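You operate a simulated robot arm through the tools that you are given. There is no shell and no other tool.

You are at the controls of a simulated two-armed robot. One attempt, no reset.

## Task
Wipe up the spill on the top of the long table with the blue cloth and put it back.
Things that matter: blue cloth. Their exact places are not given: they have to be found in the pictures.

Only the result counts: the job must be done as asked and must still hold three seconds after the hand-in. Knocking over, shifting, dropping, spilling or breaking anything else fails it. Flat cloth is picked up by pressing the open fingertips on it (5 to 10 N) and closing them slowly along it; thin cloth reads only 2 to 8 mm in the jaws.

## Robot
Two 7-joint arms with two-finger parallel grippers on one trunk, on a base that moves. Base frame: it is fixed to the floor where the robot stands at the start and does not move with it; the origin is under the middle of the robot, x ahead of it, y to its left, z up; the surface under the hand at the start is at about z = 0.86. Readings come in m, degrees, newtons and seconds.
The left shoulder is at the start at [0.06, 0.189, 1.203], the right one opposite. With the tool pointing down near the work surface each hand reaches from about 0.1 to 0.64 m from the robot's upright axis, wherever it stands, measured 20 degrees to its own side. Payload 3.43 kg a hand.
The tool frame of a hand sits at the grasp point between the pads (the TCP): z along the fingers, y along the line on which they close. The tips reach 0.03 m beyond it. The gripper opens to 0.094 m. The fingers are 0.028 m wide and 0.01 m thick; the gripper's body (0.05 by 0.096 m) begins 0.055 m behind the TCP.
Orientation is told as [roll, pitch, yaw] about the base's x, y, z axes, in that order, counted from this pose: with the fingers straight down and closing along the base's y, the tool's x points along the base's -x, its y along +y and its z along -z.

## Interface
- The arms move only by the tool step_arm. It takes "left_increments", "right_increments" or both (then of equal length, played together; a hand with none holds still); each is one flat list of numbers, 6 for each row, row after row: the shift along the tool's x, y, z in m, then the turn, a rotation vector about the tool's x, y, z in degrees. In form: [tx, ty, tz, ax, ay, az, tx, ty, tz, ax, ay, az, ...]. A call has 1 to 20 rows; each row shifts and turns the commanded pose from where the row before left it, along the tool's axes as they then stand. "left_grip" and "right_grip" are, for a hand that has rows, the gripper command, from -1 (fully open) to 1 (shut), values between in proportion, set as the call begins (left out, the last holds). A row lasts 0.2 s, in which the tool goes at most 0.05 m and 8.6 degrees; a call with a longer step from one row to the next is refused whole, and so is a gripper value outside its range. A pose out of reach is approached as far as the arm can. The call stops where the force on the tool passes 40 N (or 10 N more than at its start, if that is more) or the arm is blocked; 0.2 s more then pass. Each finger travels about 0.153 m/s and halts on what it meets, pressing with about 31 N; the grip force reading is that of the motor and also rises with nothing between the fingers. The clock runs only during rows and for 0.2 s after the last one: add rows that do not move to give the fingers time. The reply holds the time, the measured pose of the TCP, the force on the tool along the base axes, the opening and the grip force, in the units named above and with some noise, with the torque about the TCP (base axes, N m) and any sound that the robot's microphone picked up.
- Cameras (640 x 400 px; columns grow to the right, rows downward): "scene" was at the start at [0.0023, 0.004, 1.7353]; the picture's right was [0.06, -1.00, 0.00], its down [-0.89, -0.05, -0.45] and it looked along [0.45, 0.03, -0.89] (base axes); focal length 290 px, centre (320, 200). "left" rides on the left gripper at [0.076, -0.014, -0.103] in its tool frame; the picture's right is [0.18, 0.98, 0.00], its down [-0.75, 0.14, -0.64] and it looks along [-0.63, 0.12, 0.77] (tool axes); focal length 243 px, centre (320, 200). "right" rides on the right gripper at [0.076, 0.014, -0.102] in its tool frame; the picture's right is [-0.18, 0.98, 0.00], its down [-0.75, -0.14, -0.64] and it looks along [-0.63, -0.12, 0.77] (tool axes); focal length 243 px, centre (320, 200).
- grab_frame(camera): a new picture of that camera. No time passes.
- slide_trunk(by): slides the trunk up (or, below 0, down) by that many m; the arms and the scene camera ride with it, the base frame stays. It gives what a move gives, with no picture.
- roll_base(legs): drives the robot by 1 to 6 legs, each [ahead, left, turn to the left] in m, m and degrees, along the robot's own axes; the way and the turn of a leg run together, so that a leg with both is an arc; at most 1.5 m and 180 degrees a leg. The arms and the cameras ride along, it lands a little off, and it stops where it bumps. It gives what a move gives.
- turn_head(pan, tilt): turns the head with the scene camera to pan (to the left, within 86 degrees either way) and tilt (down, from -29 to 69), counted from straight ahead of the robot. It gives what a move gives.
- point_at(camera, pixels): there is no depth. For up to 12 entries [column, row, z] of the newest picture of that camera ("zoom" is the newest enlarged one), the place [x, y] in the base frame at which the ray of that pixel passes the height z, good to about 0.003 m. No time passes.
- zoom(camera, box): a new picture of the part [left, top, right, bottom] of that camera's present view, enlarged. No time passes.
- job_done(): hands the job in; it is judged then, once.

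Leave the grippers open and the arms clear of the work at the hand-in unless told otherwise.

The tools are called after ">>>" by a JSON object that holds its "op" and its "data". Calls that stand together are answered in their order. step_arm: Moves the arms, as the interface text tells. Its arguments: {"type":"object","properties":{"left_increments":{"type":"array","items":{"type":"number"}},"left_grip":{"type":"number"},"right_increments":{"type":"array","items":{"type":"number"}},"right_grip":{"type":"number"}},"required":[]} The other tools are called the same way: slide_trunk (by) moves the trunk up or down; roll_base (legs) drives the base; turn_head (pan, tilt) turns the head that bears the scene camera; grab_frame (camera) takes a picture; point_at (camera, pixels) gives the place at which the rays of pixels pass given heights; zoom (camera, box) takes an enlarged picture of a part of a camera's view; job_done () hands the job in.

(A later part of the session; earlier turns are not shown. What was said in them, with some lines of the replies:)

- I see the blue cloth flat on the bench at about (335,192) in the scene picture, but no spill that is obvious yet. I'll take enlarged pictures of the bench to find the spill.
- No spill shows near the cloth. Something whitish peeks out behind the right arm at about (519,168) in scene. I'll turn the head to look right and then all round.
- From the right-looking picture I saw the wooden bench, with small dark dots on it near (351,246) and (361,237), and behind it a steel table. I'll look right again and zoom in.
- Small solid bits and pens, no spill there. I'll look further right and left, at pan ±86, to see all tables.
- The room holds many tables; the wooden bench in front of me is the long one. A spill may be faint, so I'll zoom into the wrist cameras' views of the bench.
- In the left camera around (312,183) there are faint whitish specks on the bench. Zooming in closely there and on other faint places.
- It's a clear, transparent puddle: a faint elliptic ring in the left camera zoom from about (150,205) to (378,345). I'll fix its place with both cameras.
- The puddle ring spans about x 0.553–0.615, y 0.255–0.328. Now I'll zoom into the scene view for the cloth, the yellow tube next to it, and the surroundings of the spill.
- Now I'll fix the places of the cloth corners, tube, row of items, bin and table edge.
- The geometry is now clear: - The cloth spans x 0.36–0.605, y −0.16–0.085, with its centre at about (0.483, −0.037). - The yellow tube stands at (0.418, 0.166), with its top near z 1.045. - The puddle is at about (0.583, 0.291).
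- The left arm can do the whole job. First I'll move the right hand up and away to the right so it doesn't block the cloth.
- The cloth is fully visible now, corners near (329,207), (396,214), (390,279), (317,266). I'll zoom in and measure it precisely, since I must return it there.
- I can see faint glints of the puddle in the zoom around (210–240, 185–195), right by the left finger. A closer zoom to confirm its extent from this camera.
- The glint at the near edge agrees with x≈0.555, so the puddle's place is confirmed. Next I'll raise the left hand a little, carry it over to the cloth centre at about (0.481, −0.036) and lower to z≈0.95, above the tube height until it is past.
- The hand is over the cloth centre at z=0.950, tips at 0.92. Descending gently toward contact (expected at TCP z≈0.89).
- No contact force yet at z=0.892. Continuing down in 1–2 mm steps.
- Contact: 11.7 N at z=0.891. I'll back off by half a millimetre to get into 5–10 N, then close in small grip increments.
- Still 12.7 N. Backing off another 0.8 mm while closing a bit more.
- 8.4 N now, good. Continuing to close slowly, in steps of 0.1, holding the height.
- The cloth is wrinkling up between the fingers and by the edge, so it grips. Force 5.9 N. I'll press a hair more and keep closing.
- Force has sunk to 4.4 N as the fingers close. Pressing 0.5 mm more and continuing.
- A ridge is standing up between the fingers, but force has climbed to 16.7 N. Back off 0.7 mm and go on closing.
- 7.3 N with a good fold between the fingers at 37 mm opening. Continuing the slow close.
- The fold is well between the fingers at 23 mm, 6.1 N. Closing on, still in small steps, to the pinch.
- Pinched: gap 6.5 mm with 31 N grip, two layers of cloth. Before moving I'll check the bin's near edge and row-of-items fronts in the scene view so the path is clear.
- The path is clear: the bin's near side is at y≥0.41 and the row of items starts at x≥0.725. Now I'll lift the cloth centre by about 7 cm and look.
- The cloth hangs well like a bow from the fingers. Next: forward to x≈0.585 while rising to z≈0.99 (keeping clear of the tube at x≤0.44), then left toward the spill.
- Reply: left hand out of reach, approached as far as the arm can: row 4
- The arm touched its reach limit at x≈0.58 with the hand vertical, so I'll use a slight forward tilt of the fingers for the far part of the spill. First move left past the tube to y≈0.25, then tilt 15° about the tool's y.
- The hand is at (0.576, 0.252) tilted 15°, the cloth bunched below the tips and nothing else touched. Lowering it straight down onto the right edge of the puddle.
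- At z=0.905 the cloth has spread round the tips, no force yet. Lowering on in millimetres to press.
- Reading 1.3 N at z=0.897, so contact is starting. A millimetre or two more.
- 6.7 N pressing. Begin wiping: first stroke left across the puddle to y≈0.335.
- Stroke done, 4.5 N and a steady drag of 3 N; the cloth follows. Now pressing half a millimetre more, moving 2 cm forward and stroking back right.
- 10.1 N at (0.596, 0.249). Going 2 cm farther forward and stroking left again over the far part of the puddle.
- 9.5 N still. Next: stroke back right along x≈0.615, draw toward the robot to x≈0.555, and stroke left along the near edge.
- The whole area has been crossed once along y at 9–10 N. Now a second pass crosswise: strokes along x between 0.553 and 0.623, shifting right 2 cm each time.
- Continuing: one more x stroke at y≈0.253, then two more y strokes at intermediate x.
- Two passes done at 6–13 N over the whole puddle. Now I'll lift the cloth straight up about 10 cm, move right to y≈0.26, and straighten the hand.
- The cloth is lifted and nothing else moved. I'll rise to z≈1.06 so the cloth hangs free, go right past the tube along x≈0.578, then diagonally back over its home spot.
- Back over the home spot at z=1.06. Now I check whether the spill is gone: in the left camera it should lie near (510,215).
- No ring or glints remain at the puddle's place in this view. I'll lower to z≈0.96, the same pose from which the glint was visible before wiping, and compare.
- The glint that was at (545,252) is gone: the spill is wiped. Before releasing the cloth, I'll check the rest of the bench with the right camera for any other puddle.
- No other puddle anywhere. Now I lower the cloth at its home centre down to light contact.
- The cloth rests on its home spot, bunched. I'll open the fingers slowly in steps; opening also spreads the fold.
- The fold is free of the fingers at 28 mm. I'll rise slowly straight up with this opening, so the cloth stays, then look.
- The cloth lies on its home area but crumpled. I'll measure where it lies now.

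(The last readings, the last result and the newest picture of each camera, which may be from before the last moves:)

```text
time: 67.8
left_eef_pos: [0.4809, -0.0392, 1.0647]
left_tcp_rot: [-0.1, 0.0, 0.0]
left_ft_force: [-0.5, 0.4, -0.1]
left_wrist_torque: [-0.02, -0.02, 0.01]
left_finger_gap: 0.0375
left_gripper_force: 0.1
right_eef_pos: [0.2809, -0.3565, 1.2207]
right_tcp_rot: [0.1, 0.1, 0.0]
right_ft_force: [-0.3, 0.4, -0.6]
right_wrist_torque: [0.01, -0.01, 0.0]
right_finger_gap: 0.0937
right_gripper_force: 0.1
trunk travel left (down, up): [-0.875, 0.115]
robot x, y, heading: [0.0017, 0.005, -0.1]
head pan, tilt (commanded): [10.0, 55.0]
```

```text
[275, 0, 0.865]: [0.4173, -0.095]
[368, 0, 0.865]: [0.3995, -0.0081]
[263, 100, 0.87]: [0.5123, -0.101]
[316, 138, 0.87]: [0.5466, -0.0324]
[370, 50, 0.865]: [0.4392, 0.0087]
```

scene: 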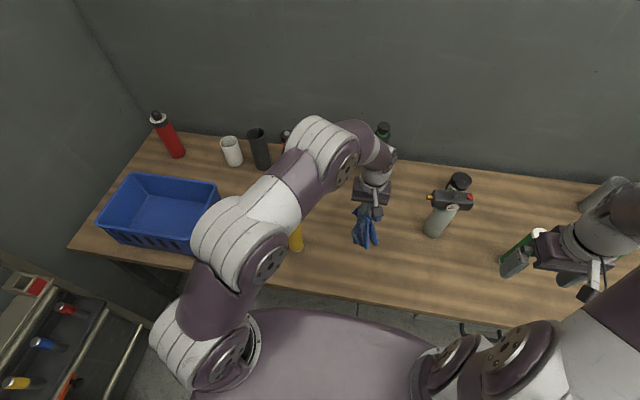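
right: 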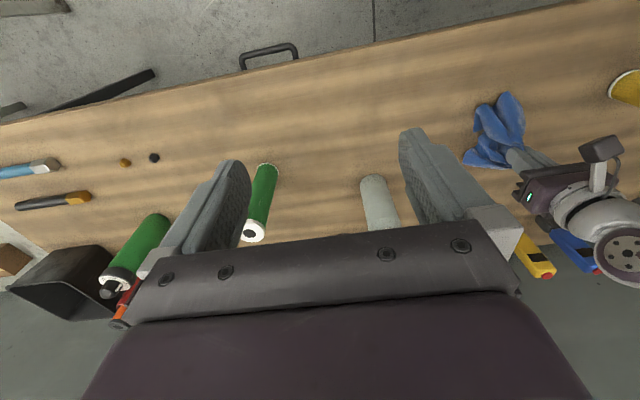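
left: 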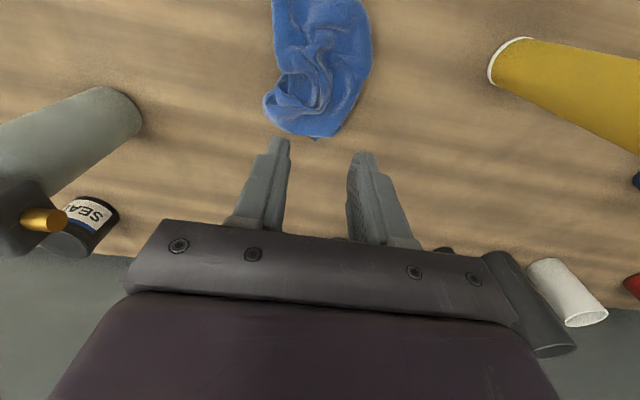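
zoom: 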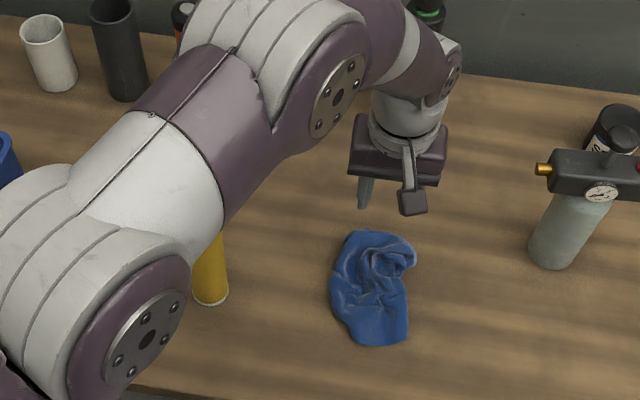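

The cloth spans x 0.378–0.546, y −0.10–0.01, centre about (0.46, −0.045), which is 2 cm from where it lay, inside its original outline. Now I'll return the left hand to its starting pose over the tube at a safe height, to check the spill from the same view as before.

>>> {"op": "step_arm", "data": {"left_increments": [0, 0, -0.04, 0, 0, 0, 0, 0, -0.04, 0, 0, 0, 0, 0, -0.038, 0, 0, 0, 0.0156, 0.038, 0, 0, 0, 0, 0.0156, 0.038, 0, 0, 0, 0, 0.0156, 0.038, 0, 0, 0, 0, 0.0156, 0.038, 0, 0, 0, 0, 0.0156, 0.038, 0, 0, 0, 0, 0.0156, 0.038, 0, 0, 0, 0, 0.0156, 0.038, 0, 0, 0, 0, 0.0158, 0.0405, 0, 0, 0, 0, 0, 0, 0.04, 0, 0, 0, 0, 0, 0, 0, 0, 0], "left_grip": -1}}

>>> {"op": "grab_frame", "data": {"camera": "left"}}

>>> {"op": "zoom", "data": {"camera": "left", "box": [270, 150, 370, 212]}}

>>> {"op": "grab_frame", "data": {"camera": "scene"}}

>>> {"op": "zoom", "data": {"camera": "scene", "box": [200, 130, 440, 290]}}

```text
time: 70.7
left_eef_pos: [0.3557, 0.2705, 1.1422]
left_tcp_rot: [0.0, 0.0, 0.0]
left_ft_force: [-0.6, 0.1, -0.1]
left_wrist_torque: [0.02, 0.0, 0.01]
left_finger_gap: 0.0942
left_gripper_force: 0.1
right_eef_pos: [0.2812, -0.358, 1.2217]
right_tcp_rot: [0.0, 0.0, 0.0]
right_ft_force: [0.0, -0.6, -0.2]
right_wrist_torque: [0.0, 0.01, -0.01]
right_finger_gap: 0.0942
right_gripper_force: 0.0
trunk travel left (down, up): [-0.875, 0.115]
robot x, y, heading: [0.0006, 0.0021, -0.1]
head pan, tilt (commanded): [10.0, 55.0]
```

```text
taken
```

left: 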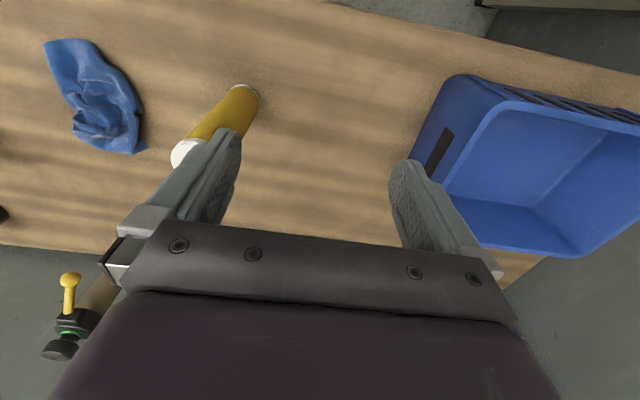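

```text
6.40 times, centred on (320, 181) of left
```

zoom: 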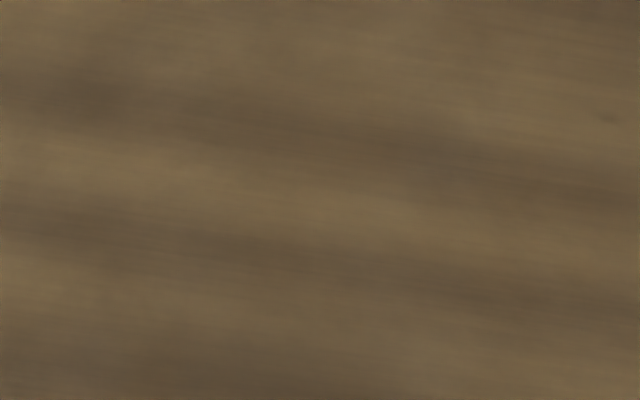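

```text
taken
```

scene: 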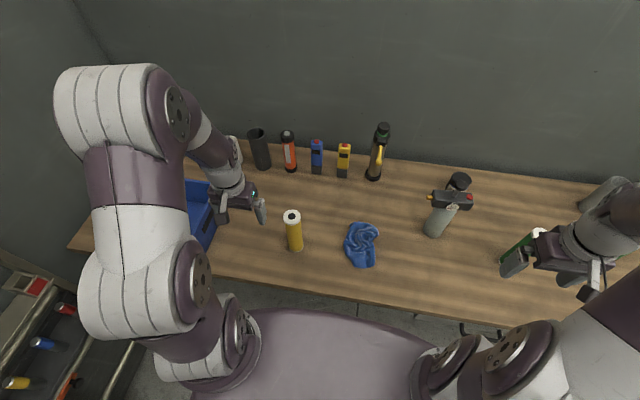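

```text
2.50 times, centred on (320, 210) of scene
```

zoom: 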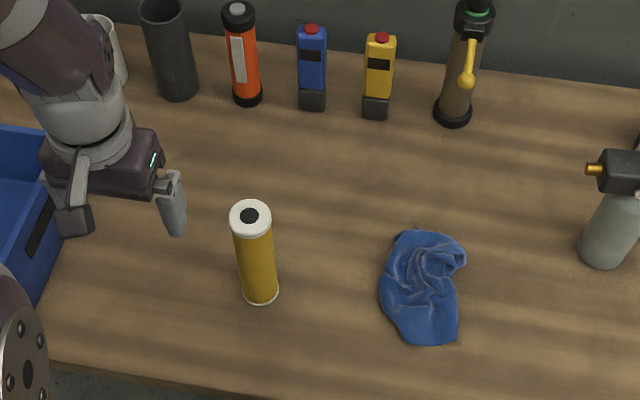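

The ring and glints are gone in the very same view, and the tube, bin and items stand at the same pixels as before. One last wider check for leftovers around the wiped area.

>>> {"op": "zoom", "data": {"camera": "left", "box": [230, 120, 420, 240]}}

>>> {"op": "zoom", "data": {"camera": "scene", "box": [255, 170, 335, 220]}}

>>> {"op": "zoom", "data": {"camera": "left", "box": [20, 20, 260, 170]}}

```text
3.33 times, centred on (325, 180) of left
```

zoom: 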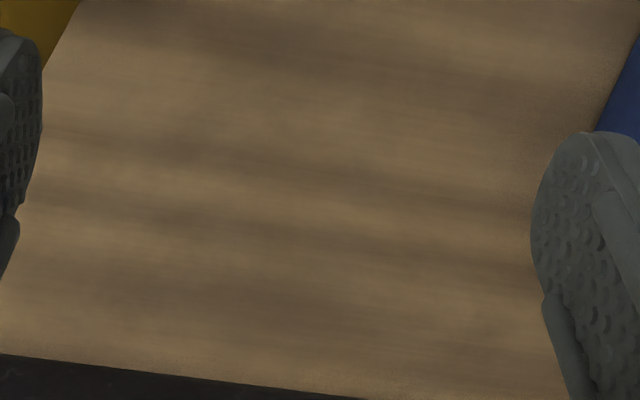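

```text
8.00 times, centred on (295, 195) of scene
```

zoom: 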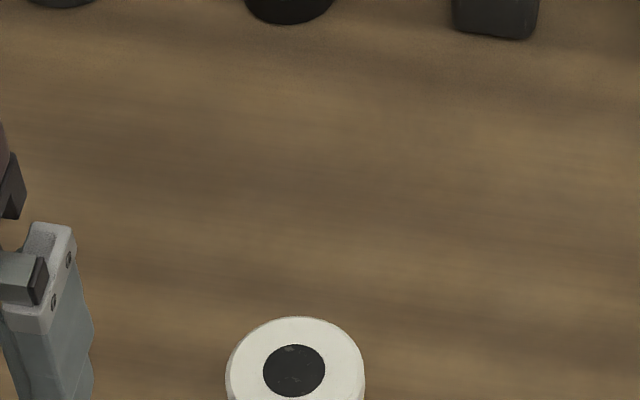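

```text
2.67 times, centred on (140, 95) of left
```

zoom: 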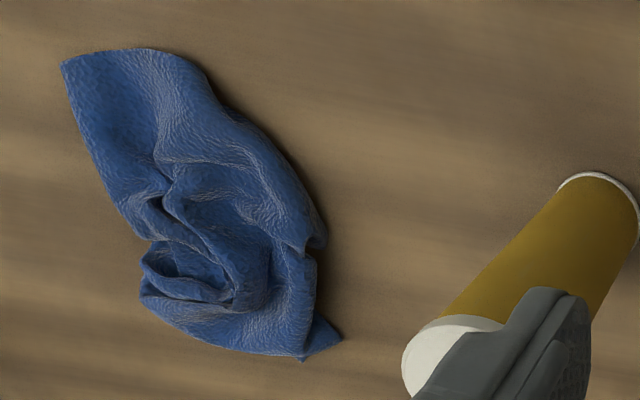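

The wood is clean where the puddle was. The cloth lies crumpled on its original spot, its centre about 2 cm from where it started. Nothing else has moved, both grippers are open and the arms are clear. Handing in.

>>> {"op": "job_done", "data": {}}

```text
The job is handed in.
```

I wiped up the spill with the blue cloth and put the cloth back, then handed the job in.

- **Spill:** it was a clear puddle near the back left of the wooden bench. I went over it twice with the cloth. Its outline and glints are gone in the same camera view that showed them before.
- **Cloth:** it lies inside its original outline, its centre about 2 cm from where it was. It is crumpled; at the start it lay flat.
- **Everything else:** the yellow tube, the bin and the row of items look unmoved in the pictures. Both grippers are open and the arms are clear of the bench.
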